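You operate a simulated robot arm through the tools that you are given. There is no shell and no other tool.

You run a simulated robot arm. Do the job below in one go: nothing can be reset, and whatever is moved stays where it is left.

JOB
Start up washer one.
Fine: main switch on, water and air open and reset pressed before START; leave the selectors and the drain as they are.

It is judged by the outcome, as a careful person would: the job done as asked, and still so three seconds after it is handed in. It fails if anything else is knocked over, pushed out of place, dropped, spilled or broken.

ROBOT AND FRAMES
A 7-joint arm with a fingered hand, fixed in place. Base frame: the origin is on the floor under the middle of its stand, x ahead of it, y to its left, z up. Lengths are in m, angles in degrees, forces in N, time in s.
It reaches about 1.333 m from its shoulder. Its first joint turns from -69.0 to 172.0 degrees. Payload 5 kg.
Tool frame: the origin (TCP) lies between the finger pads and is the grasp point; the fingertips stand 0.032 m ahead of it; z points along the fingers, y is the line along which they close. The gripper opens to 0.16 m; its body begins 0.089 m behind the TCP. The gripper is a hand of 3 fingers: y runs from the thumb to the fingers, the wrist lies at [0, 0, -0.252] in the tool frame, and closing takes about 1.5 s.
Orientation is that of the tool frame in the base frame, as a unit quaternion [w, x, y, z]. With the fingers straight down and closing along the base's y, the tool's x points along the base's -x, its y along +y and its z along -z.

CONTROLS
- The arm moves only by the tool apply_moves. Its argument "steps" is text: rows parted by semicolons, each of 7 numbers parted by spaces: the shift along the tool's x, y, z in units of 20 mm (1.0 is 20 mm), then the turn, a rotation vector about the tool's x, y, z in units of 6 degrees (1.0 is 6 degrees), then the closure, from 0 (fully open) to 1 (shut). In form: tx ty tz wx wy wz grip; .... A call has 1 to 20 rows; each row shifts and turns the commanded pose from where the row before left it, along the tool's axes as they then stand. A call with a number of a shift or a turn outside -1 to 1 is refused whole. A row lasts 0.2 s, in which the tool goes at most 0.05 m and 8.6 degrees; a call with a longer step from one row to the next is refused whole, and so is a gripper value outside its range. A pose out of reach is approached as far as the arm can. The call stops where the force on the tool passes 90 N (or 10 N more than at its start, if that is more) or the arm is blocked; 0.2 s more then pass. Each finger travels about 0.108 m/s and halts on what it meets, pressing with about 26 N; the grip force reading is that of the motor and also rises with nothing between the fingers. The clock runs only during rows and for 0.2 s after the last one: add rows that do not move to give the fingers time. The reply holds the time, the measured pose of the TCP, the force on the tool along the base axes, the opening and the grip force, in the units named above and with some noise, with the torque about the TCP (base axes, N m) and any sound that the robot's microphone picked up, and new pictures: "show" is both (left out), scene, wrist or none.
- Cameras (640 x 400 px; columns grow to the right, rows downward): "scene" is fixed at [0.0493, 0.6496, 1.2511]; the picture's right is [-0.75, -0.67, 0.00], its down [-0.22, 0.24, -0.94] and it looks along [0.63, -0.70, -0.33] (base axes); focal length 375 px, centre (320, 200). "wrist" rides on the gripper at [0.065, -0.004, -0.116] in the tool frame; the picture's right is [0.06, 1.00, 0.00], its down [-0.87, 0.05, -0.49] and it looks along [-0.49, 0.03, 0.87] (tool axes); focal length 261 px, centre (320, 200).
- move_column(by): slides the trunk up (or, below 0, down) by that many m; the arm rides with it, the base frame stays. It gives what a move gives, with no picture.
- grasp_type(shape): the hand has 3 fingers and takes this shape, open, in about a second: jaw (thumb against the fingers, like two jaws); tri (thumb and two fingers); tip (a fingertip pinch); poke (one finger out to press); point (the index stretched); flat (the hand flat); cup (the hand cupped); fist (a fist). The gripper value then closes the fingers along that shape, each until it touches; the sizes above hold for jaw. It gives what a move gives, with no picture.
- measure_at(camera, pixels): there is no depth. For up to 12 entries [column, row, z] of the newest picture of that camera ("zoom" is the newest enlarged one), the place [x, y] in the base frame at which the ray of that pixel passes the height z, good to about 0.002 m. No time passes.
- inspect(camera, box): a new picture of the part [left, top, right, bottom] of that camera's present view, enlarged. No time passes.
- job_done(): hands the job in; it is judged then, once.

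Unless the task says otherwise, let go and move clear before handing in.

The tools are called after "Emit:" as name(argument=value, ...) on one line, values as JSON. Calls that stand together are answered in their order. apply_moves: Moves the arm, as the interface text tells. Its arguments: {"type":"object","properties":{"steps":{"type":"string"},"show":{"type":"string","enum":["both","scene","wrist","none"]}},"required":["steps"]} The other tools are called the same way: move_column (by) moves the trunk up or down; grasp_type (shape) gives the hand a shape; measure_at (camera, pixels) gives the place at which the rays of pixels pass given heights; inspect (camera, box) takes an enlarged picture of a part of a camera's view; job_done () hands the job in.

At the start:

```text
time_s: 0.0
tcp_pos: [0.5561, -0.4148, 1.1144]
tcp_rot: [-0.001, 0.001, 1.0, -0.001]
wrist_force: [0.2, -0.6, -0.6]
wrist_torque: [-0.02, 0.0, 0.03]
grip_width: 0.1602
grip_force: 0.0
shape: jaw
trunk travel left (down, up): [-0.324, 0.616]
```

scene: 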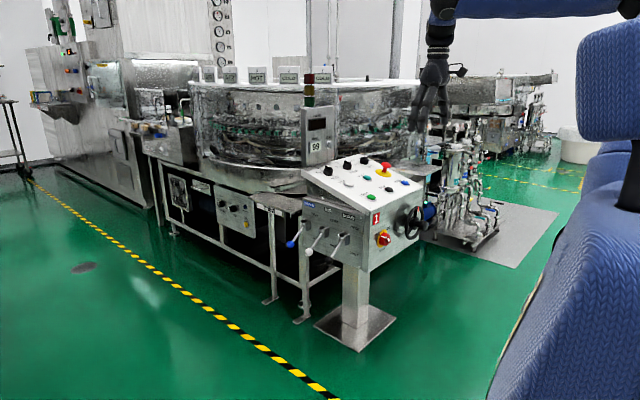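
wrist: 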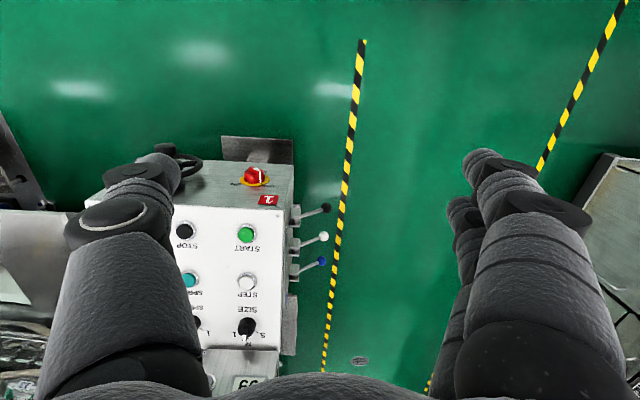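

The scene picture shows a control console at about (370,200) with buttons on top, valve levers on its front (290-340, 240) and a red/yellow main switch at (383,238). I'll take enlarged views before moving.

Emit:
inspect(camera="scene", box=[270, 140, 450, 280])

Emit:
inspect(camera="wrist", box=[80, 120, 360, 400])

```text
2.86 times, centred on (360, 210) of scene
```

zoom: 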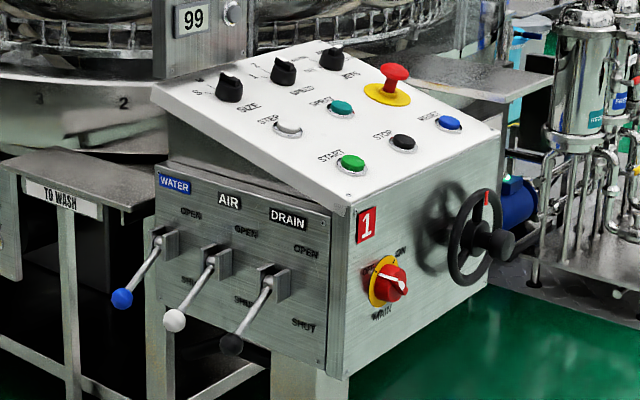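

```text
1.43 times, centred on (220, 260) of wrist
```

zoom: 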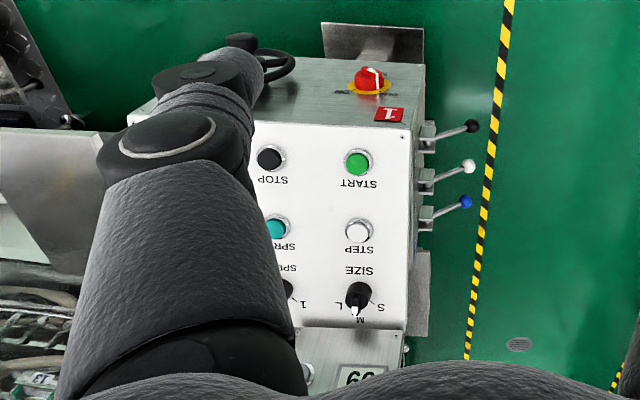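

The console's front face (tag "1", MAIN rotary switch, handwheel) faces the robot, the levers WATER/AIR/DRAIN are on its left (+y) face, and the buttons are on the sloped top. I'll zoom in tighter on each to read labels and states.

Emit:
inspect(camera="scene", box=[355, 190, 435, 250])

Emit:
inspect(camera="scene", box=[285, 180, 375, 260])

Emit:
inspect(camera="scene", box=[320, 145, 420, 210])

```text
6.67 times, centred on (395, 220) of scene
```

zoom: 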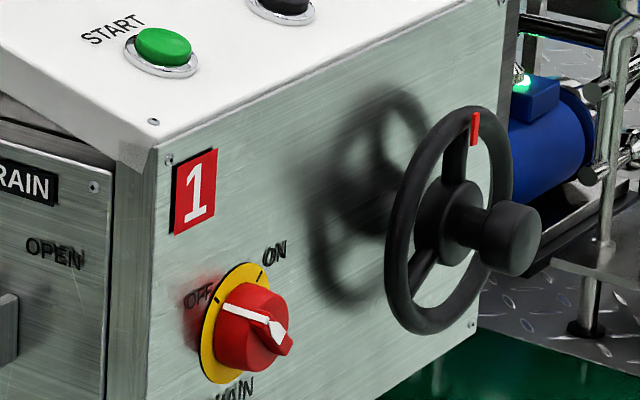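

```text
5.00 times, centred on (330, 220) of scene
```

zoom: 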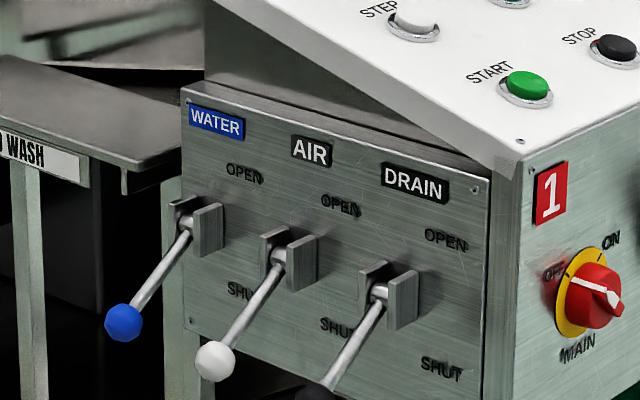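

```text
6.15 times, centred on (370, 178) of scene
```

zoom: 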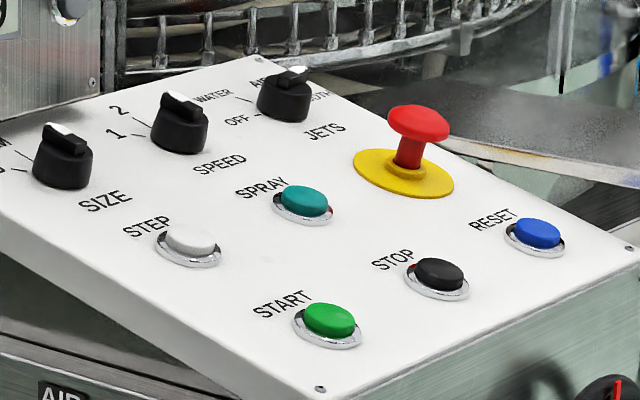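

The E-stop (red mushroom, zoom (418,125)) looks released, all three levers point outward/down, MAIN is not clearly at ON yet. I'll triangulate START and the lever balls with both cameras and look closer at MAIN.

Emit:
measure_at(camera="scene", pixels=[[371.6, 197.5, 0.7], [371.6, 197.5, 0.9], [290.7, 244.3, 0.5], [290.7, 244.3, 0.8], [308.9, 252, 0.5], [308.9, 252, 0.8], [328.9, 260.4, 0.5], [328.9, 260.4, 0.8], [383, 238, 0.5], [383, 238, 0.8], [405.4, 183.4, 0.7], [405.4, 183.4, 0.9]])

Emit:
measure_at(camera="wrist", pixels=[[245, 232, 0.7], [245, 232, 0.9], [322, 261, 0.5], [322, 261, 0.8], [323, 236, 0.5], [323, 236, 0.8], [326, 208, 0.5], [326, 208, 0.8], [256, 174, 0.5], [256, 174, 0.8], [185, 231, 0.7], [185, 231, 0.9]])

Emit:
inspect(camera="wrist", box=[230, 150, 290, 210])

Emit:
inspect(camera="scene", box=[365, 215, 405, 255])

```text
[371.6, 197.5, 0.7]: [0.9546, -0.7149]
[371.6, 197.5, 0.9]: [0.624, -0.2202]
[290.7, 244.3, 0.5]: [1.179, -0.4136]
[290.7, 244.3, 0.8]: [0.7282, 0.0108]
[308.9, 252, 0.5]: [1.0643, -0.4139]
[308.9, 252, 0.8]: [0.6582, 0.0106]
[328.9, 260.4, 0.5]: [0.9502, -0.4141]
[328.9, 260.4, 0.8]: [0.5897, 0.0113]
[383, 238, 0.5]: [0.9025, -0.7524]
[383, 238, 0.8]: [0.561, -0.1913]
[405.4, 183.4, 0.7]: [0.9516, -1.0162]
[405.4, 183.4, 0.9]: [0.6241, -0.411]
```

```text
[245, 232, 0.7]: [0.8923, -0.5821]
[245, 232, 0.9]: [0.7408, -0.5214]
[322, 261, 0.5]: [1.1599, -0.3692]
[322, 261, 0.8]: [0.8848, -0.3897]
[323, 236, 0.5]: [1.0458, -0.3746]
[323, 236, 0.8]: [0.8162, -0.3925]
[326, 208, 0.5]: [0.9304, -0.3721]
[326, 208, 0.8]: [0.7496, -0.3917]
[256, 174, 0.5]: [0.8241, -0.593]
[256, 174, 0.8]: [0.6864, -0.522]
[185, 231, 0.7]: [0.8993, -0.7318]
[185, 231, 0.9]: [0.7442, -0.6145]
```

```text
6.67 times, centred on (260, 180) of wrist
```

zoom: 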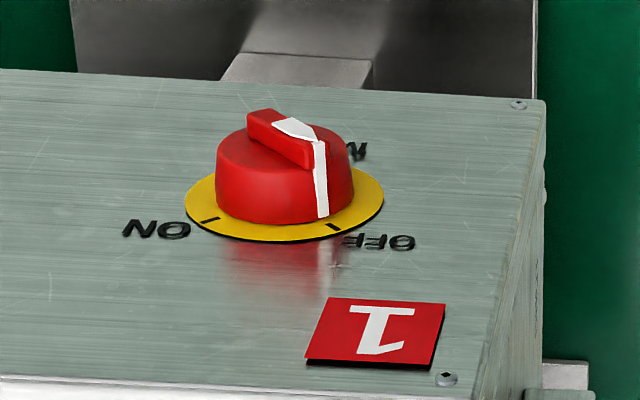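

```text
10.00 times, centred on (385, 235) of scene
```

zoom: 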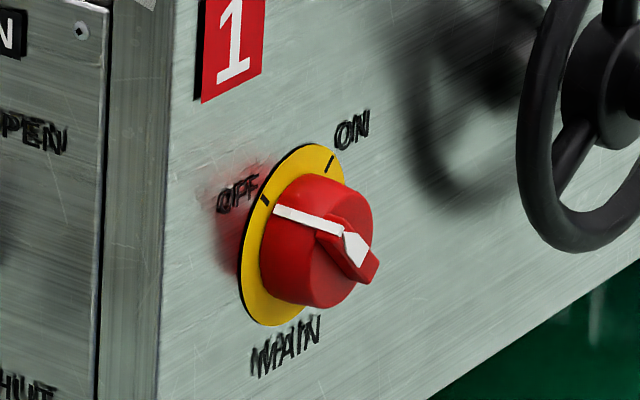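

MAIN clearly points at OFF (zoom (275,210)) and must turn about 90° clockwise to ON. Triangulation puts START at about (0.848,-0.563,0.764), MAIN at about (0.777,-0.563,0.605), and the lever balls (water/air/drain) at x≈1.131/1.024/0.912, y≈-0.374, z≈0.53; I'll measure the lever pivots, wheel and the panel before moving.

Emit:
measure_at(camera="scene", pixels=[[303, 224.4, 0.5], [303, 224.4, 0.7], [389.5, 189.4, 0.7], [389.5, 189.4, 0.9], [416, 224, 0.5], [416, 224, 0.7], [368.7, 213.5, 0.6], [368.7, 213.5, 0.8], [321.5, 232, 0.5], [321.5, 232, 0.7], [342, 239, 0.5], [342, 239, 0.7]])

Emit:
measure_at(camera="wrist", pixels=[[293.4, 271.9, 0.5], [293.4, 271.9, 0.7], [185, 231, 0.7], [185, 231, 0.9], [294, 245, 0.5], [294, 245, 0.7], [296, 215, 0.5], [296, 215, 0.7], [293, 163, 0.6], [293, 163, 0.8]])

Emit:
inspect(camera="wrist", box=[270, 190, 350, 290])

Emit:
inspect(camera="scene", box=[280, 195, 360, 275])

```text
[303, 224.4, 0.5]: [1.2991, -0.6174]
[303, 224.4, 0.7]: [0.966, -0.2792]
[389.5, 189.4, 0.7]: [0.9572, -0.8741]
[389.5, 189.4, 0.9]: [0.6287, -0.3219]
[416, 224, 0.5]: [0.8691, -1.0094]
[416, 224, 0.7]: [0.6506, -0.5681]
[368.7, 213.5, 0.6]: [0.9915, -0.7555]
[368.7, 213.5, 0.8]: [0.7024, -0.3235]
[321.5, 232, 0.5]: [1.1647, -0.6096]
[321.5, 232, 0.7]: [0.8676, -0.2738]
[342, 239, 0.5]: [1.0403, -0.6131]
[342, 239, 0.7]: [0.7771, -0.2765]
```

```text
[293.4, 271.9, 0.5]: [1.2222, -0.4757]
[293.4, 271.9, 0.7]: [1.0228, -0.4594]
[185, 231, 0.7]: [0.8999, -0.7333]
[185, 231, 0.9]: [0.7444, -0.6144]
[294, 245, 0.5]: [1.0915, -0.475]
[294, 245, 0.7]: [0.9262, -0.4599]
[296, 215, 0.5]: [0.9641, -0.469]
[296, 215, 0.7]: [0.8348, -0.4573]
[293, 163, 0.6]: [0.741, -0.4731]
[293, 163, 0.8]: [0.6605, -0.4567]
```

```text
4.00 times, centred on (310, 240) of wrist
```

zoom: 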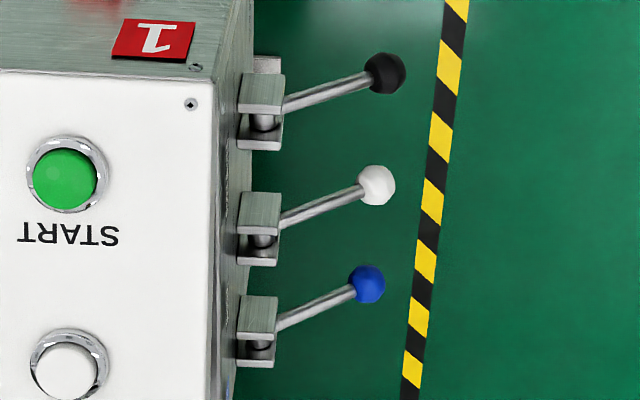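

```text
5.00 times, centred on (320, 235) of scene
```

zoom: 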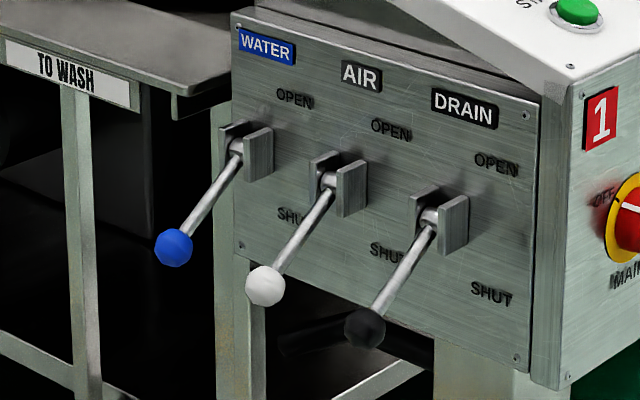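

The lever pivots sit at about y≈-0.465, z≈0.60 and the levers slope down (SHUT), so OPEN means lifting each ball roughly 0.14 m. I'll set the hand to the poke shape and look at what the wrist camera then shows.

Emit:
grasp_type(shape="poke")

Emit:
apply_moves(steps="0 0 0 0 0 0 0")

```text
time_s: 0.9
tcp_pos: [0.5552, -0.4143, 1.1133]
tcp_rot: [0.0, -0.001, 1.0, 0.0]
wrist_force: [-0.1, 0.2, -0.2]
wrist_torque: [0.03, -0.02, -0.02]
grip_width: 0.0
grip_force: 0.0
shape: poke
trunk travel left (down, up): [-0.324, 0.616]
```

```text
time_s: 1.3
tcp_pos: [0.5566, -0.4142, 1.1141]
tcp_rot: [0.0, -0.001, 1.0, 0.0]
wrist_force: [0.6, 0.7, -0.3]
wrist_torque: [-0.02, 0.02, 0.01]
grip_width: 0.0001
grip_force: 0.1
shape: poke
trunk travel left (down, up): [-0.324, 0.616]
```

scene: 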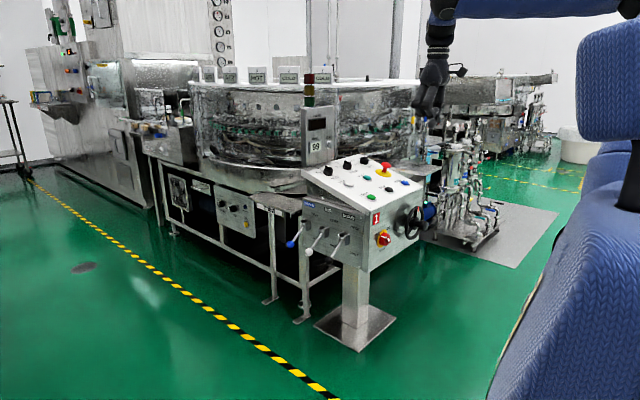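
wrist: 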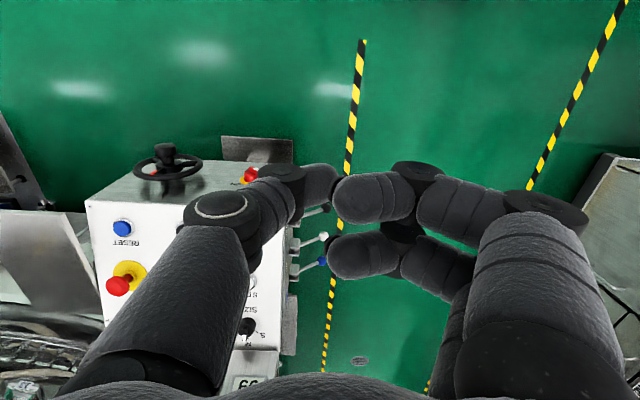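

The wheel hub is now visible at wrist (165,155) and RESET at (122,228). I need to see which finger pokes, so I'll look closer at the hand from both cameras and measure the wheel and RESET.

Emit:
inspect(camera="scene", box=[400, 40, 480, 130])

Emit:
inspect(camera="wrist", box=[60, 120, 340, 360])

Emit:
measure_at(camera="wrist", pixels=[[165, 150, 0.5], [165, 150, 0.7], [122, 228, 0.7], [122, 228, 0.9], [134, 166, 0.5], [134, 166, 0.7], [200, 166, 0.5], [200, 166, 0.7], [119, 285, 0.8], [119, 285, 1.0]])

```text
4.44 times, centred on (440, 85) of scene
```

zoom: 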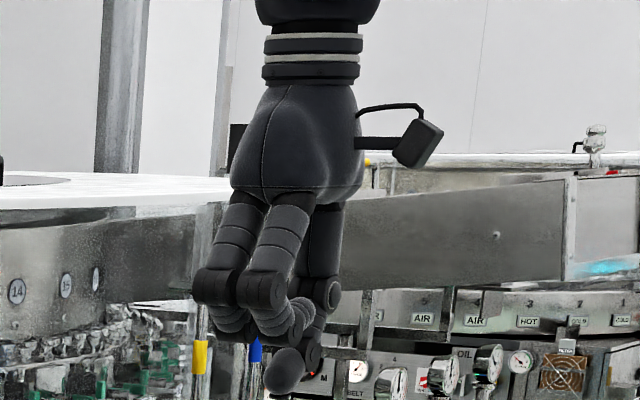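

```text
1.67 times, centred on (200, 240) of wrist
```

zoom: 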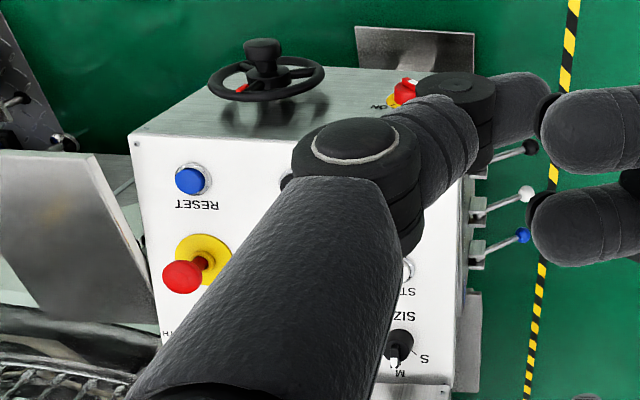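

```text
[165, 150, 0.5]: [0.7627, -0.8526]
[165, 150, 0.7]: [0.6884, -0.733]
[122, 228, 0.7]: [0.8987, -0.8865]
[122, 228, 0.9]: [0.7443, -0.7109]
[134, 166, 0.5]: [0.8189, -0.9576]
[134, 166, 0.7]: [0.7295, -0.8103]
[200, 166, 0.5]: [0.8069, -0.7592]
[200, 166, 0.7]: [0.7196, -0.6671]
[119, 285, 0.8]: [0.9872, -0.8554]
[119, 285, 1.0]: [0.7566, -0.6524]
```

RESET triangulates to (0.852,-0.833,0.761); the wheel's near rim is at y≈-0.70, x≈0.74, leaving room by the MAIN knob. Now I'll locate the extended finger's tip relative to the TCP.

Emit:
inspect(camera="wrist", box=[260, 130, 460, 290])

Emit:
measure_at(camera="scene", pixels=[[432, 124.4, 1.05], [432, 124.4, 1.1], [424.2, 226, 0.5], [424.2, 226, 0.7], [348.9, 184.8, 0.7], [348.9, 184.8, 0.9]])

Emit:
measure_at(camera="wrist", pixels=[[335, 180, 1.05], [335, 180, 1.1], [320, 200, 1.05], [320, 200, 1.1], [247, 282.5, 0.7], [247, 282.5, 0.9]])

```text
2.50 times, centred on (360, 210) of wrist
```

zoom: 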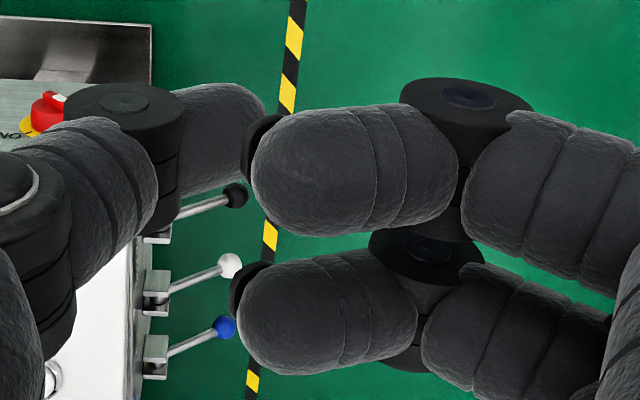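

```text
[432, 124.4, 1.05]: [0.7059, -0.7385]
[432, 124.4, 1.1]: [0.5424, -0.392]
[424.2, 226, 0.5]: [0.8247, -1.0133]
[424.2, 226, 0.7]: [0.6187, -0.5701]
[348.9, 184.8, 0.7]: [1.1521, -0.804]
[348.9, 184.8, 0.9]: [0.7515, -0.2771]
```

```text
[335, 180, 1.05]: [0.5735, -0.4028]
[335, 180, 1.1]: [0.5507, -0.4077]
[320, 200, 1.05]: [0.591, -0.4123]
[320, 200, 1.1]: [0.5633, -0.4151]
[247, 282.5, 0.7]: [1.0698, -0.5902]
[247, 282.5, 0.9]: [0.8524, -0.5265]
```

The poke shape puts the thumb tip only slightly beyond the TCP at about (0.55,-0.41,1.097). The panel slopes only about 12°; I'll check whether the "point" shape gives a straighter, more usable finger.

Emit:
grasp_type(shape="point")

Emit:
apply_moves(steps="0 0 0 0 0 0 0")

Emit:
inspect(camera="scene", box=[400, 40, 480, 130])

```text
time_s: 2.2
tcp_pos: [0.5559, -0.4132, 1.1131]
tcp_rot: [0.0, 0.001, 1.0, 0.0]
wrist_force: [0.0, 0.1, -0.1]
wrist_torque: [0.04, 0.02, 0.02]
grip_width: 0.0
grip_force: 0.1
shape: point
trunk travel left (down, up): [-0.324, 0.616]
```

```text
time_s: 2.6
tcp_pos: [0.5556, -0.4136, 1.1136]
tcp_rot: [0.001, 0.0, 1.0, -0.001]
wrist_force: [0.4, 0.2, -0.9]
wrist_torque: [0.0, 0.03, 0.0]
grip_width: 0.0
grip_force: 0.1
shape: point
trunk travel left (down, up): [-0.324, 0.616]
```

scene: 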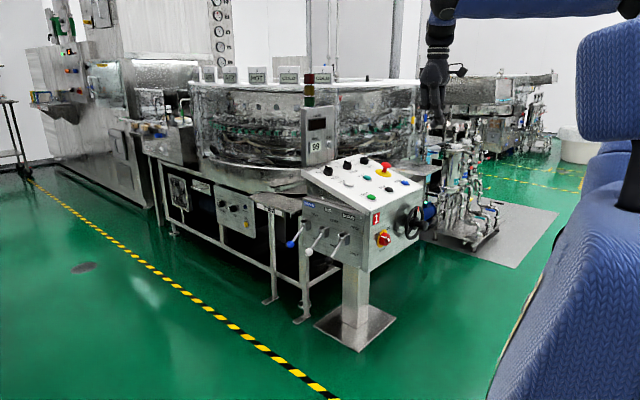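
wrist: 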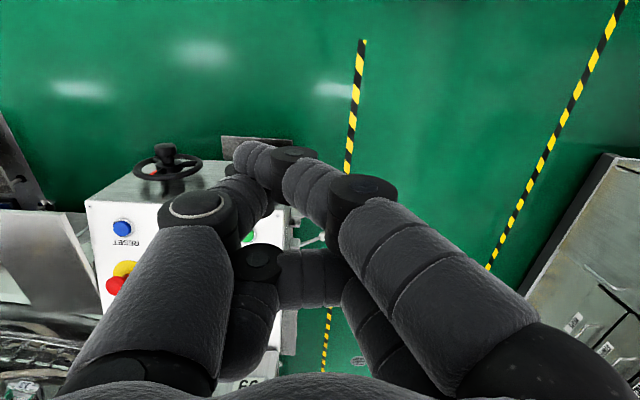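

```text
4.44 times, centred on (440, 85) of scene
```

zoom: 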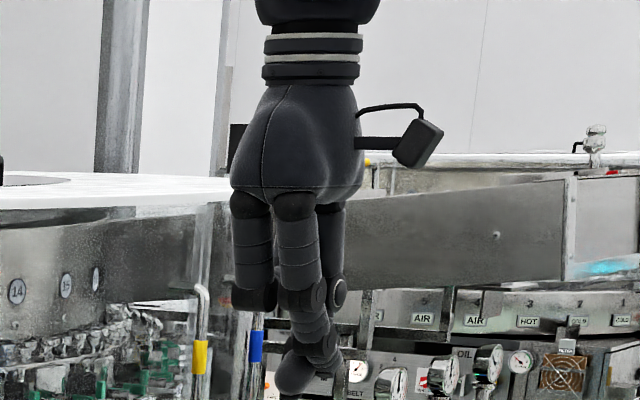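

The pointing index ends at wrist (243,152) and scene (433,126). I'll measure the tip from both to get its offset from the TCP.

Emit:
measure_at(camera="wrist", pixels=[[243, 152, 1.0], [243, 152, 1.1], [255, 155, 1.0], [255, 155, 1.1]])

Emit:
measure_at(camera="scene", pixels=[[433, 126, 1.0], [433, 126, 1.1], [434, 123, 1.0], [434, 123, 1.1]])

Emit:
inspect(camera="wrist", box=[210, 110, 400, 270])

```text
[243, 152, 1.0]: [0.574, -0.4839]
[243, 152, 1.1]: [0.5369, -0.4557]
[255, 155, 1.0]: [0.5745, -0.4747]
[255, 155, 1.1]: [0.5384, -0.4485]
```

```text
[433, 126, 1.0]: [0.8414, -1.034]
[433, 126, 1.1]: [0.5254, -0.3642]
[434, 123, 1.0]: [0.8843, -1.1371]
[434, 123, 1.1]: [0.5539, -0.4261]
```

```text
2.50 times, centred on (305, 190) of wrist
```

zoom: 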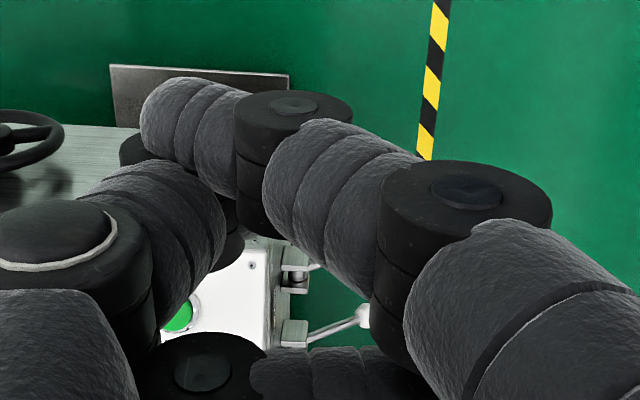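

The poke thumb tip is close to the tool axis, so it suits the buttons; for MAIN and the levers I'll use the jaw grip. I'll lower the trunk by 0.30 m (the hand at (0.556,-0.414) stays clear of the console, which starts at x≈0.70) and go back to jaw.

Emit:
move_column(by=-0.3)

Emit:
grasp_type(shape="jaw")

Emit:
apply_moves(steps="0 0 0 0 0 0 0.6;0 0 0 0 0 0 0.6;0 0 0 0 0 0 0.6")

```text
time_s: 5.6
tcp_pos: [0.557, -0.4138, 0.8133]
tcp_rot: [0.0, 0.0, 1.0, -0.001]
wrist_force: [0.7, 0.1, -0.7]
wrist_torque: [0.01, 0.02, 0.04]
grip_width: 0.0
grip_force: 0.0
shape: point
trunk travel left (down, up): [-0.024, 0.916]
```

```text
time_s: 6.5
tcp_pos: [0.5545, -0.4157, 0.8132]
tcp_rot: [0.0, 0.001, 1.0, 0.0]
wrist_force: [0.7, 0.0, 0.6]
wrist_torque: [-0.01, 0.01, -0.02]
grip_width: 0.1596
grip_force: 0.0
shape: jaw
trunk travel left (down, up): [-0.024, 0.916]
```

```text
time_s: 7.3
tcp_pos: [0.5572, -0.4144, 0.8151]
tcp_rot: [0.0, -0.001, 1.0, -0.001]
wrist_force: [-1.5, 0.3, -0.6]
wrist_torque: [-0.02, 0.02, 0.0]
grip_width: 0.0646
grip_force: 0.1
shape: jaw
trunk travel left (down, up): [-0.024, 0.916]
```

scene: 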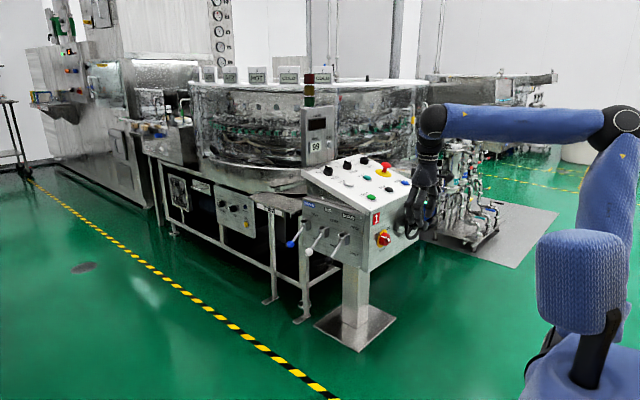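
wrist: 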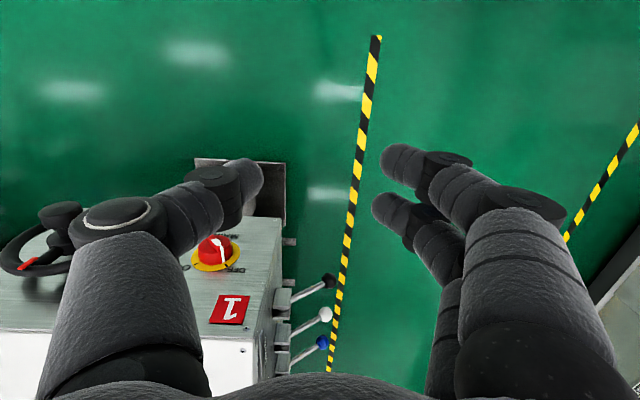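

Elbow is up and the jaw is now 0.065 m open. Next I'll pitch the tool forward 90° about its own y so the fingers point along +x at the console front.

Emit:
apply_moves(steps="0 0 0 0 -1 0 0.6;0 0 0 0 -1 0 0.6;0 0 0 0 -1 0 0.6;0 0 0 0 -1 0 0.6;0 0 0 0 -1 0 0.6;0 0 0 0 -1 0 0.6;0 0 0 0 -1 0 0.6;0 0 0 0 -1 0 0.6;0 0 0 0 -1 0 0.6;0 0 0 0 -1 0 0.6;0 0 0 0 -1 0 0.6;0 0 0 0 -1 0 0.6;0 0 0 0 -1 0 0.6;0 0 0 0 -1 0 0.6;0 0 0 0 -1 0 0.6;0 0 0 0 0 0 0.6")

```text
time_s: 10.7
tcp_pos: [0.5562, -0.4145, 0.8147]
tcp_rot: [0.566, 0.0, 0.824, 0.0]
wrist_force: [0.1, 0.8, -0.8]
wrist_torque: [-0.03, -0.01, -0.02]
grip_width: 0.0643
grip_force: 0.1
shape: jaw
out of reach, approached as far as the arm can: row 12, 13, 14, 15
trunk travel left (down, up): [-0.024, 0.916]
```

scene: 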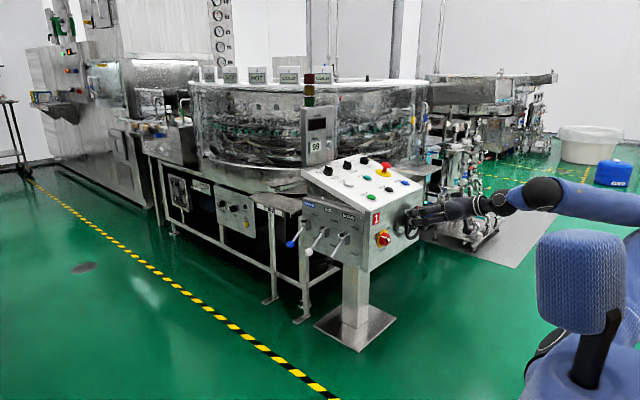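
wrist: 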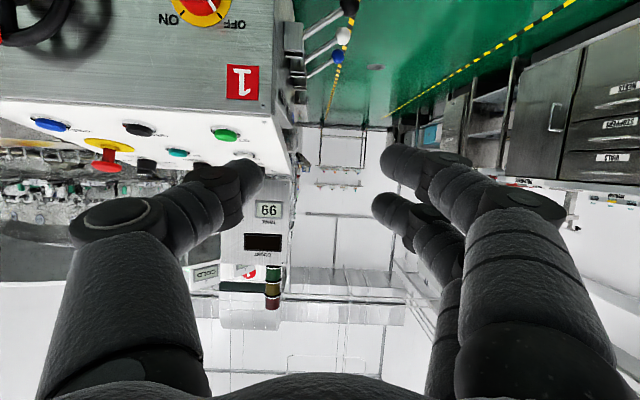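

The wrist stopped at 69° of the 90° turn (tool pointing 21° below horizontal), probably from a joint limit so close to the body. I'll move down and toward the front of the MAIN knob, staying at x≈0.60, and check the orientation there.

Emit:
apply_moves(steps="0.9 -0.8 0.2 0 0 0 0.6;0.9 -0.8 0.2 0 0 0 0.6;0.9 -0.8 0.2 0 0 0 0.6;0.9 -0.8 0.2 0 0 0 0.6;0.9 -0.8 0.2 0 0 0 0.6;0.9 -0.8 0.2 0 0 0 0.6;0.9 -0.8 0.2 0 0 0 0.6;0.9 -0.8 0.2 0 0 0 0.6;0.9 -0.8 0.2 0 0 0 0.6;0 0 0 0 0 0 0.6")

```text
time_s: 12.9
tcp_pos: [0.5562, -0.4149, 0.8135]
tcp_rot: [0.566, 0.0, 0.824, 0.0]
wrist_force: [-0.3, 0.0, 1.0]
wrist_torque: [-0.01, 0.0, -0.01]
grip_width: 0.0645
grip_force: 0.1
shape: jaw
out of reach, approached as far as the arm can: row 1, 2, 3, 4, 5, 6, 7, 8, 9
trunk travel left (down, up): [-0.024, 0.916]
```

scene: 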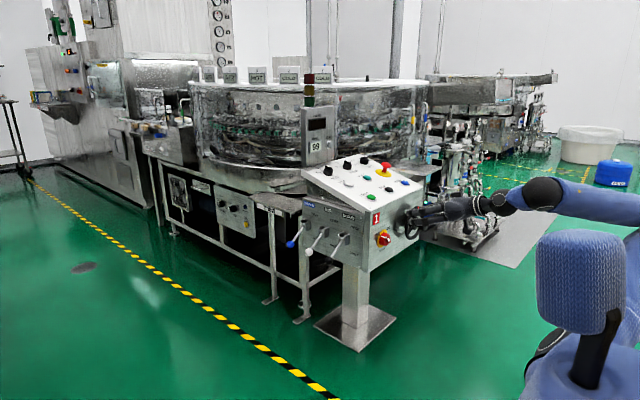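
wrist: 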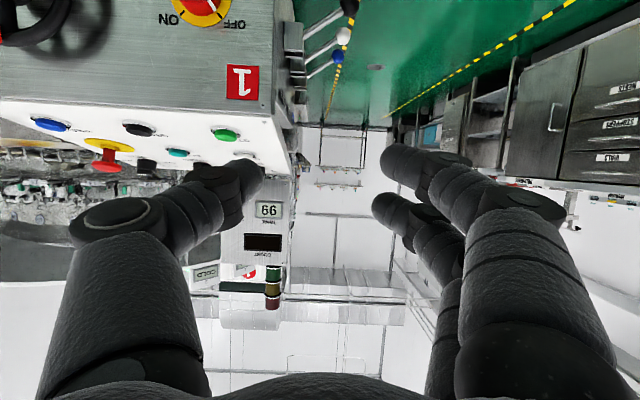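

No row was accepted, so the arm is at a limit in this folded pose. I'll back the pitch off a little and move forward/sideways in small steps to see what frees it.

Emit:
apply_moves(steps="0 0 0 0 1 0 0.6;0 0 0 0 1 0 0.6;0 -0.5 0 0 0 0 0.6;0 -0.5 0.5 0 0 0 0.6;0 -0.5 0.5 0 0 0 0.6;0 0 0 0 0 0 0.6", show="scene")

```text
time_s: 14.3
tcp_pos: [0.5736, -0.4439, 0.8021]
tcp_rot: [0.477, 0.001, 0.879, 0.0]
wrist_force: [0.4, 0.1, -0.5]
wrist_torque: [0.02, 0.01, 0.02]
grip_width: 0.0647
grip_force: 0.0
shape: jaw
trunk travel left (down, up): [-0.024, 0.916]
```

scene: 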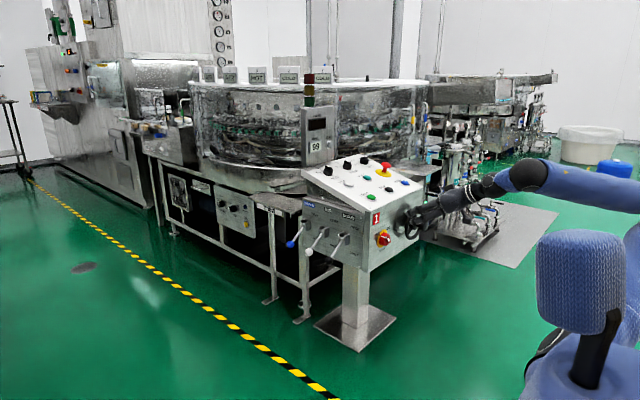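

The commanded pose restarts from where the arm actually is, and moving outward works. I'll go forward to about (0.66,-0.563,0.68), then pitch the rest of the way to horizontal.

Emit:
apply_moves(steps="0.35 -0.74 0.87 0 0 0 0.6;0.35 -0.74 0.87 0 0 0 0.6;0.35 -0.74 0.87 0 0 0 0.6;0.35 -0.74 0.87 0 0 0 0.6;0.35 -0.74 0.87 0 0 0 0.6;0.35 -0.74 0.87 0 0 0 0.6;0.35 -0.74 0.87 0 0 0 0.6;0.35 -0.74 0.87 0 0 0 0.6;0 0 0 0 -1 0 0.6;0 0 0 0 -1 0 0.6;0 0 0 0 -1 0 0.6;0 0 0 0 -1 0 0.6;0 0 0 0 -1 0 0.6;0 0 0 0 -0.5 0 0.6;0 0 0 0 0 0 0.6")

```text
time_s: 17.5
tcp_pos: [0.6587, -0.5614, 0.6789]
tcp_rot: [0.707, 0.0, 0.707, 0.0]
wrist_force: [0.1, -0.1, -0.8]
wrist_torque: [-0.01, -0.02, 0.0]
grip_width: 0.0645
grip_force: 0.1
shape: jaw
trunk travel left (down, up): [-0.024, 0.916]
```

scene: 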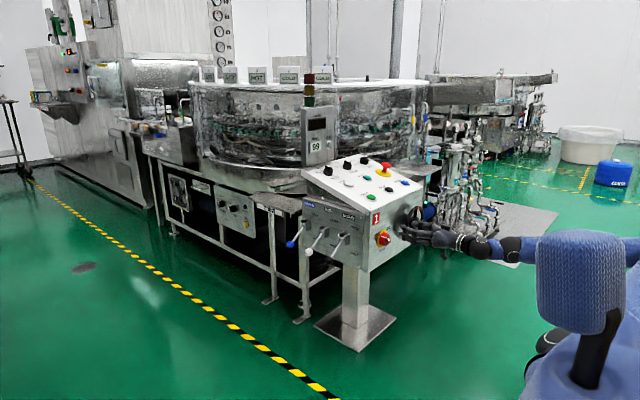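
wrist: 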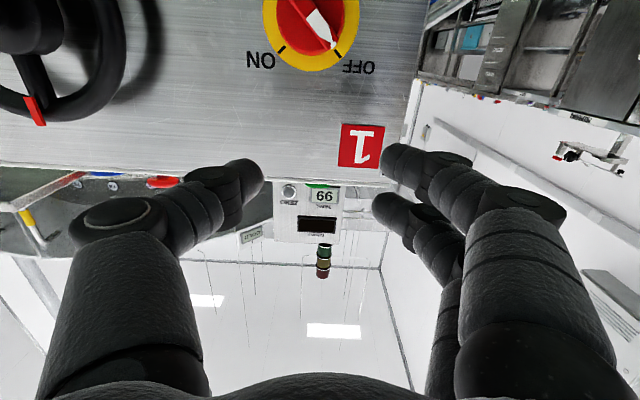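

The tool now points exactly along +x at (0.659,-0.561,0.679), and the MAIN knob shows at wrist (310,15), pointer at OFF. I'll lower 0.08 m so it comes fully into view.

Emit:
apply_moves(steps="1 0 0 0 0 0 0.6;1 0 0 0 0 0 0.6;1 0 0 0 0 0 0.6;0.8 0 0 0 0 0 0.6;0 0 0 0 0 0 0.6")

Emit:
inspect(camera="wrist", box=[230, 0, 410, 140])

Emit:
inspect(camera="scene", box=[360, 195, 440, 265])

```text
time_s: 18.7
tcp_pos: [0.6573, -0.5629, 0.6016]
tcp_rot: [0.707, -0.001, 0.707, -0.001]
wrist_force: [-0.4, -0.3, -0.8]
wrist_torque: [0.05, 0.01, 0.0]
grip_width: 0.0645
grip_force: 0.1
shape: jaw
trunk travel left (down, up): [-0.024, 0.916]
```

scene: 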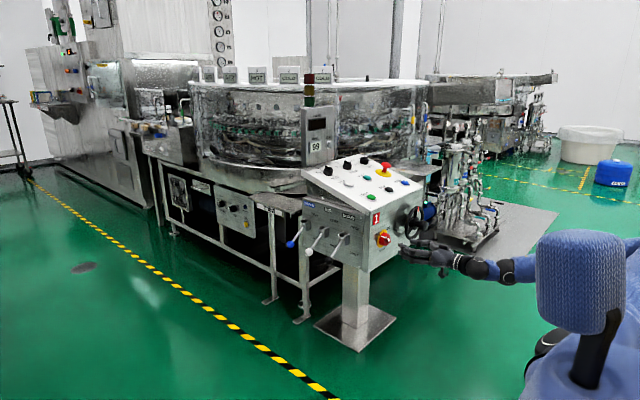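
wrist: 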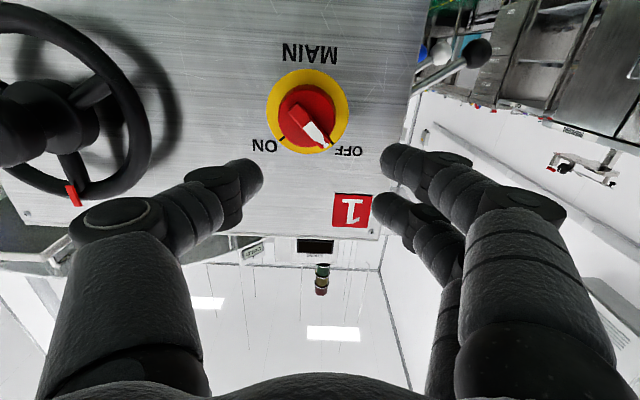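

```text
2.86 times, centred on (320, 70) of wrist
```

zoom: 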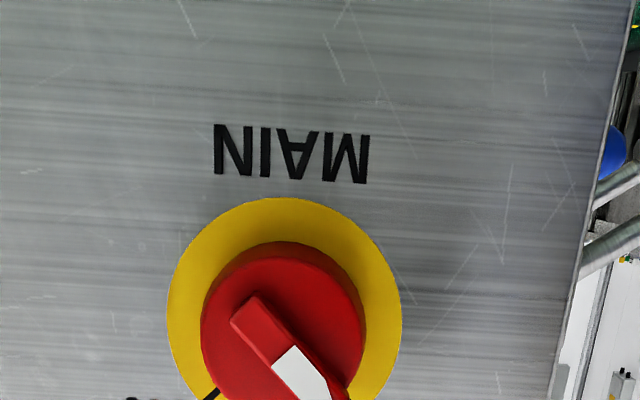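

```text
5.71 times, centred on (400, 230) of scene
```

zoom: 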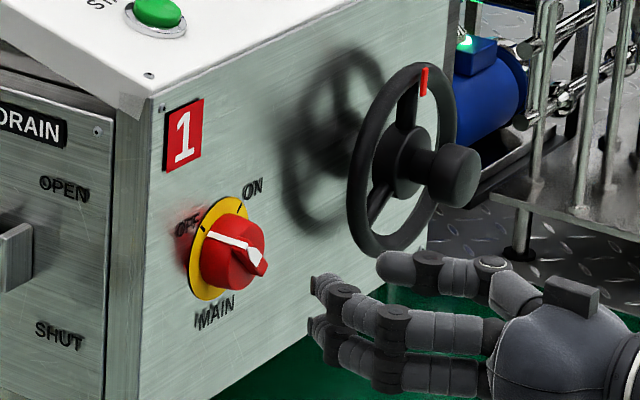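

The knob disc is centred at wrist (308,111), with the OFF tick at (332,140) and ON at (280,137). I'll check its centre precisely with both rays.

Emit:
measure_at(camera="wrist", pixels=[[308, 111, 0.58], [308, 111, 0.585], [308, 111, 0.59], [308, 153, 0.62], [308, 153, 0.63]])

Emit:
measure_at(camera="scene", pixels=[[383, 238.5, 0.58], [383, 238.5, 0.585], [383, 238.5, 0.59], [383, 238.5, 0.6]])

Emit:
inspect(camera="wrist", box=[260, 60, 360, 160])

Emit:
inspect(camera="scene", box=[368, 222, 400, 254])

```text
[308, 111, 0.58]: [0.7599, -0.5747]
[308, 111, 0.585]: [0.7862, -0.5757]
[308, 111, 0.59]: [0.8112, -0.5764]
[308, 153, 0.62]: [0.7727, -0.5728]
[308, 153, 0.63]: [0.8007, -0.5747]
```

```text
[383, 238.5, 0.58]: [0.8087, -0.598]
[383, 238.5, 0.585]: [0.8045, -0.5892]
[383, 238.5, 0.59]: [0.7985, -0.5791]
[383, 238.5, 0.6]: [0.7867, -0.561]
```

```text
4.00 times, centred on (310, 110) of wrist
```

zoom: 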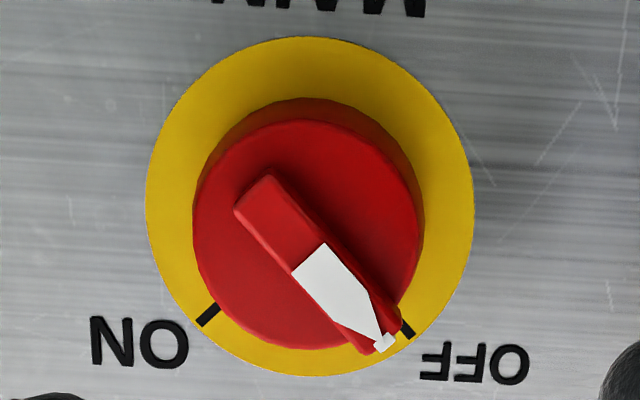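

```text
12.50 times, centred on (384, 238) of scene
```

zoom: 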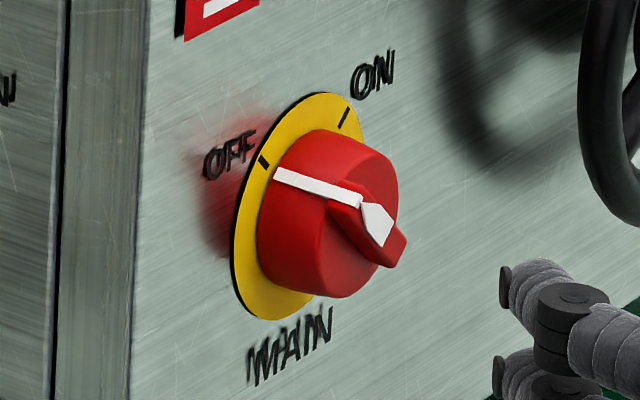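

Both rays agree on the knob: centre about (y,z)=(-0.577,0.588), face at x≈0.80, knob front at x≈0.77, ticks at ±40°. The wheel rim at y≈-0.70 is close to the thumb side, so I'll roll the hand so the thumb points down and check in free space that the +50° to +130° roll range is reachable.

Emit:
apply_moves(steps="0 0 0 0 0 1 0.6;0 0 0 0 0 1 0.6;0 0 0 0 0 1 0.6;0 0 0 0 0 1 0.6;0 0 0 0 0 1 0.6;0 0 0 0 0 1 0.6;0 0 0 0 0 1 0.6;0 0 0 0 0 1 0.6;0 0 0 0 0 1 0.6;0 0 0 0 0 1 0.6;0 0 0 0 0 1 0.6;0 0 0 0 0 1 0.6;0 0 0 0 0 1 0.6;0 0 0 0 0 1 0.6;0 0 0 0 0 1 0.6;0 0 0 0 0 1 0.6;0 0 0 0 0 1 0.6;0 0 0 0 0 1 0.6;0 0 0 0 0 1 0.6;0 0 0 0 0 1 0.6", show="none")

Emit:
apply_moves(steps="0 0 0 0 0 1 0.6;0 0 0 0 0 1 0.6;0 0 0 0 0 1 0.6;0 0 0 0 0 1 0.6;0 0 0 0 0 0 0.6")

```text
time_s: 22.9
tcp_pos: [0.6583, -0.5605, 0.6026]
tcp_rot: [0.354, 0.612, 0.353, 0.612]
wrist_force: [0.7, 0.5, 0.5]
wrist_torque: [-0.01, 0.03, -0.05]
grip_width: 0.0648
grip_force: 0.1
shape: jaw
trunk travel left (down, up): [-0.024, 0.916]
```

```text
time_s: 24.1
tcp_pos: [0.6592, -0.5628, 0.6033]
tcp_rot: [0.218, 0.673, 0.217, 0.673]
wrist_force: [0.0, 1.2, 0.0]
wrist_torque: [-0.03, -0.02, -0.02]
grip_width: 0.0644
grip_force: 0.1
shape: jaw
trunk travel left (down, up): [-0.024, 0.916]
```

scene: 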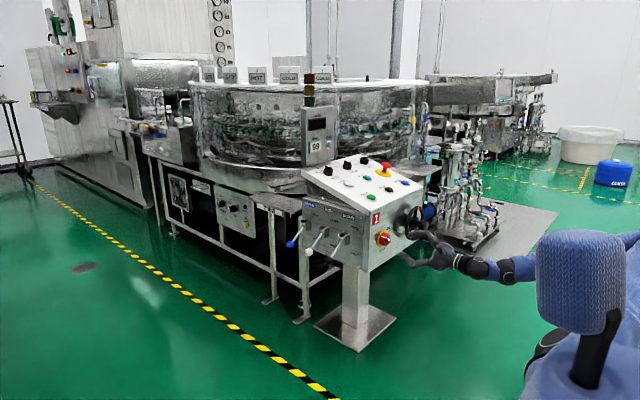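
wrist: 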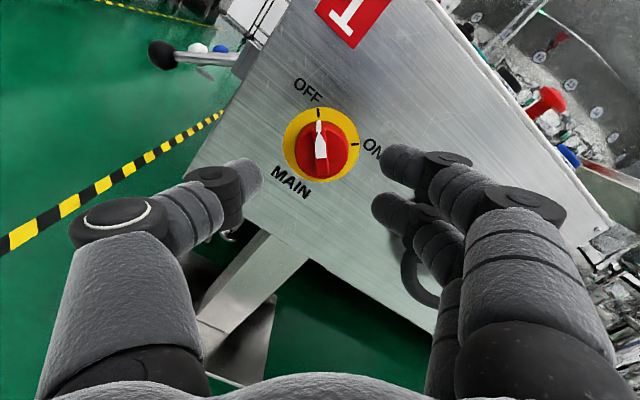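

Roll up to +144° works, and this view independently puts the knob at (-0.574,0.589). I'll roll back to about +50°, shift to the knob axis, and look before advancing.

Emit:
apply_moves(steps="0 0 0 0 0 -1 0.6;0 0 0 0 0 -1 0.6;0 0 0 0 0 -1 0.6;0 0 0 0 0 -1 0.6;0 0 0 0 0 -1 0.6;0 0 0 0 0 -1 0.6;0 0 0 0 0 -1 0.6;0 0 0 0 0 -1 0.6;0 0 0 0 0 -1 0.6;0 0 0 0 0 -1 0.6;0 0 0 0 0 -1 0.6;0 0 0 0 0 -1 0.6;0 0 0 0 0 -1 0.6;0 0 0 0 0 -1 0.6;0 0 0 0 0 -1 0.6;0 0 0 0 0 -0.67 0.6;0 -0.93 0 0 0 0 0.6;0 0 1 0 0 0 0.6;0 0 0 0 0 0 0.6")

Emit:
inspect(camera="scene", box=[360, 195, 440, 265])

```text
time_s: 28.1
tcp_pos: [0.6783, -0.5749, 0.5889]
tcp_rot: [0.64, 0.299, 0.641, 0.3]
wrist_force: [1.1, -0.6, -0.1]
wrist_torque: [0.0, -0.02, -0.02]
grip_width: 0.0645
grip_force: 0.1
shape: jaw
trunk travel left (down, up): [-0.024, 0.916]
```

scene: 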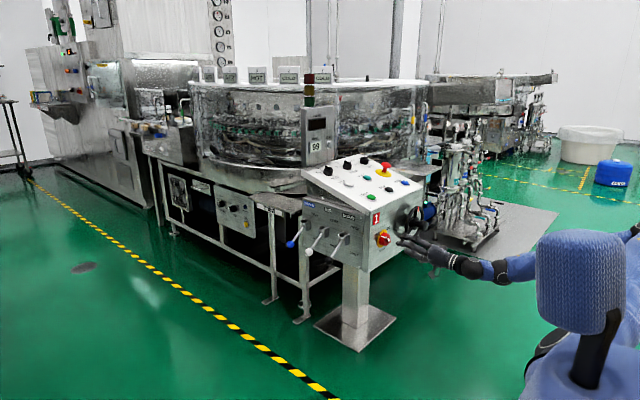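
wrist: 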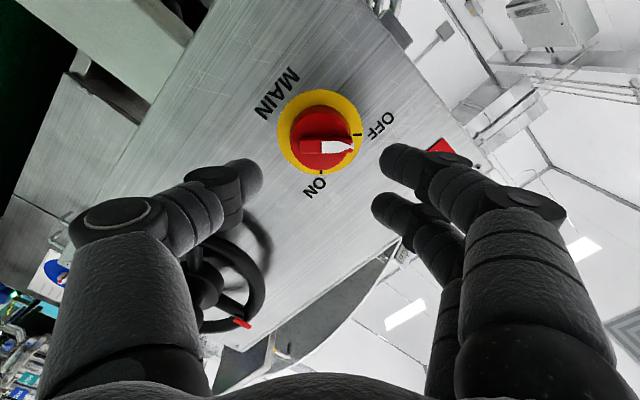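

```text
5.71 times, centred on (400, 230) of scene
```

zoom: 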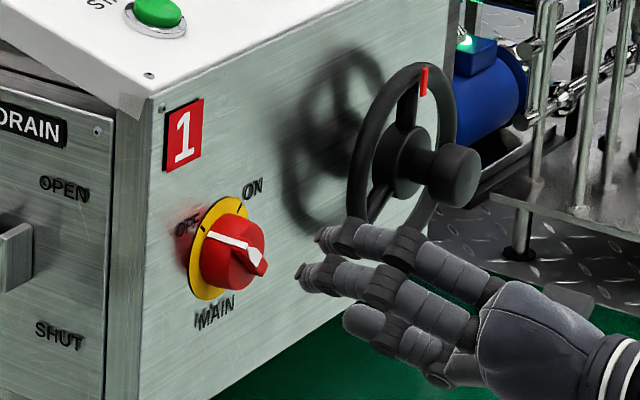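

The disc is at wrist (319,133), matching the expected tool-axis pixel (320,135), so the hand is aligned. I'll advance 0.074 m so the fingers straddle the knob, without closing yet.

Emit:
apply_moves(steps="0 0 0.8 0 0 0 0.6;0 0 0.8 0 0 0 0.6;0 0 0.7 0 0 0 0.6;0 0 0.7 0 0 0 0.6;0 0 0.7 0 0 0 0.6;0 0 0 0 0 0 0.6")

Emit:
inspect(camera="scene", box=[360, 195, 440, 265])

Emit:
inspect(camera="wrist", box=[220, 80, 420, 240])

```text
time_s: 29.5
tcp_pos: [0.7522, -0.5742, 0.5896]
tcp_rot: [0.641, 0.299, 0.641, 0.298]
wrist_force: [-0.3, -0.3, 0.3]
wrist_torque: [0.02, -0.02, 0.05]
grip_width: 0.0647
grip_force: 0.0
shape: jaw
trunk travel left (down, up): [-0.024, 0.916]
```

scene: 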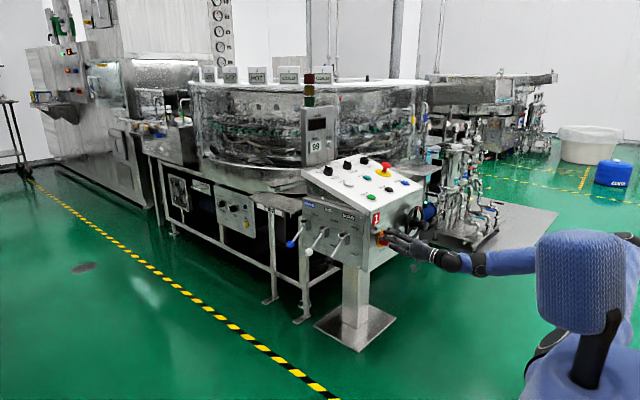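
wrist: 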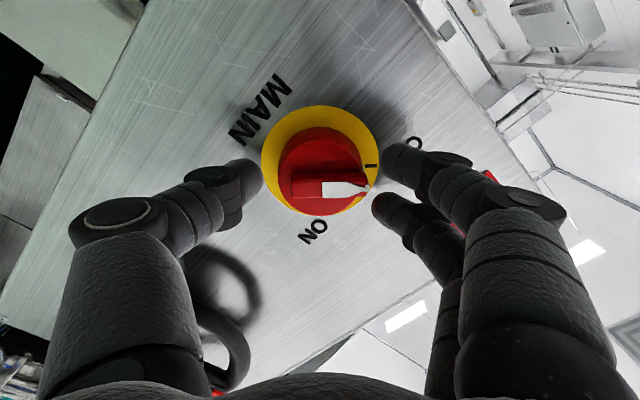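

```text
5.71 times, centred on (400, 230) of scene
```

zoom: 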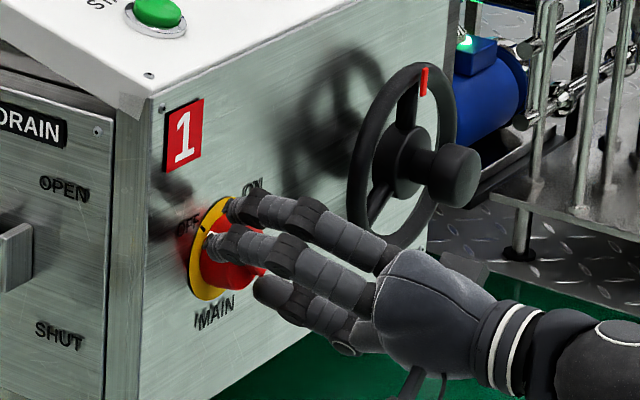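

```text
2.50 times, centred on (320, 160) of wrist
```

zoom: 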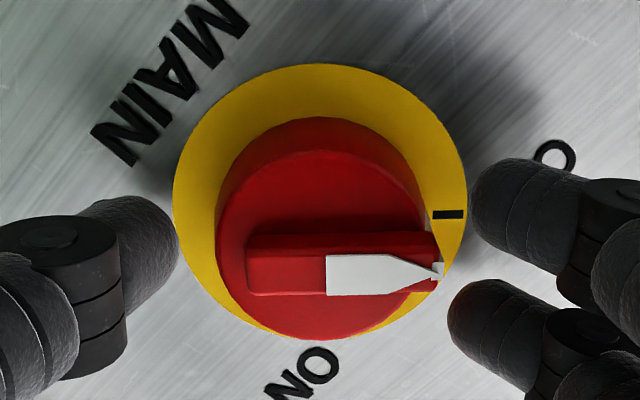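

The two fingertips sit on either side of the pointer's tip and the thumb opposite, with no contact force. I'll close on the knob.

Emit:
apply_moves(steps="0 0 0 0 0 0 0.8;0 0 0 0 0 0 0.9;0 0 0 0 0 0 1;0 0 0 0 0 0 1;0 0 0 0 0 0 1")

Emit:
inspect(camera="wrist", box=[220, 80, 420, 240])

Emit:
inspect(camera="scene", box=[360, 195, 440, 265])

```text
time_s: 30.7
tcp_pos: [0.7521, -0.5739, 0.5882]
tcp_rot: [0.641, 0.299, 0.641, 0.299]
wrist_force: [-1.8, 0.8, -2.8]
wrist_torque: [-0.02, 0.12, -0.02]
grip_width: 0.0374
grip_force: 26.0
shape: jaw
trunk travel left (down, up): [-0.024, 0.916]
```

scene: 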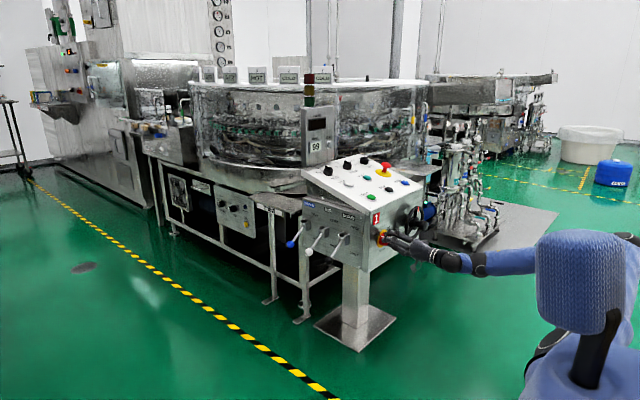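
wrist: 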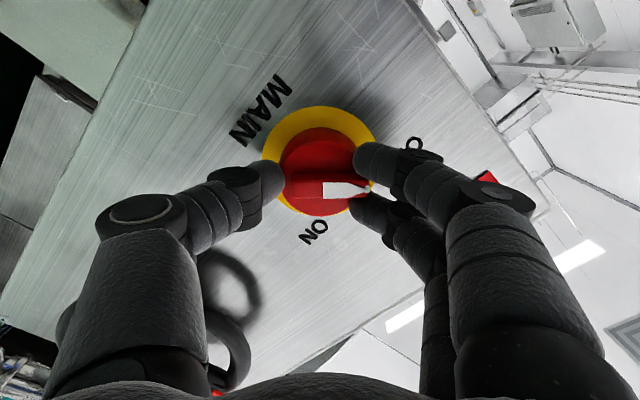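

```text
2.50 times, centred on (320, 160) of wrist
```

zoom: 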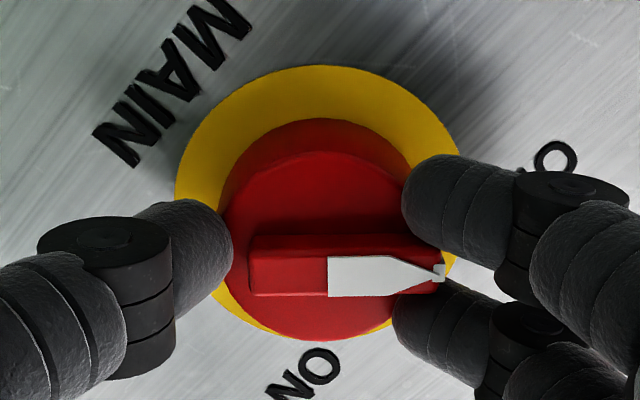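

```text
5.71 times, centred on (400, 230) of scene
```

zoom: 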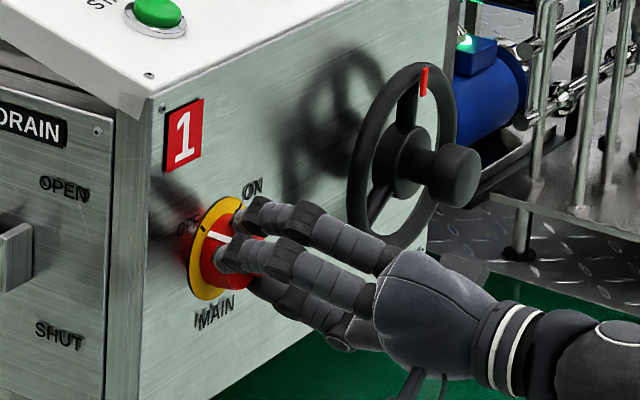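

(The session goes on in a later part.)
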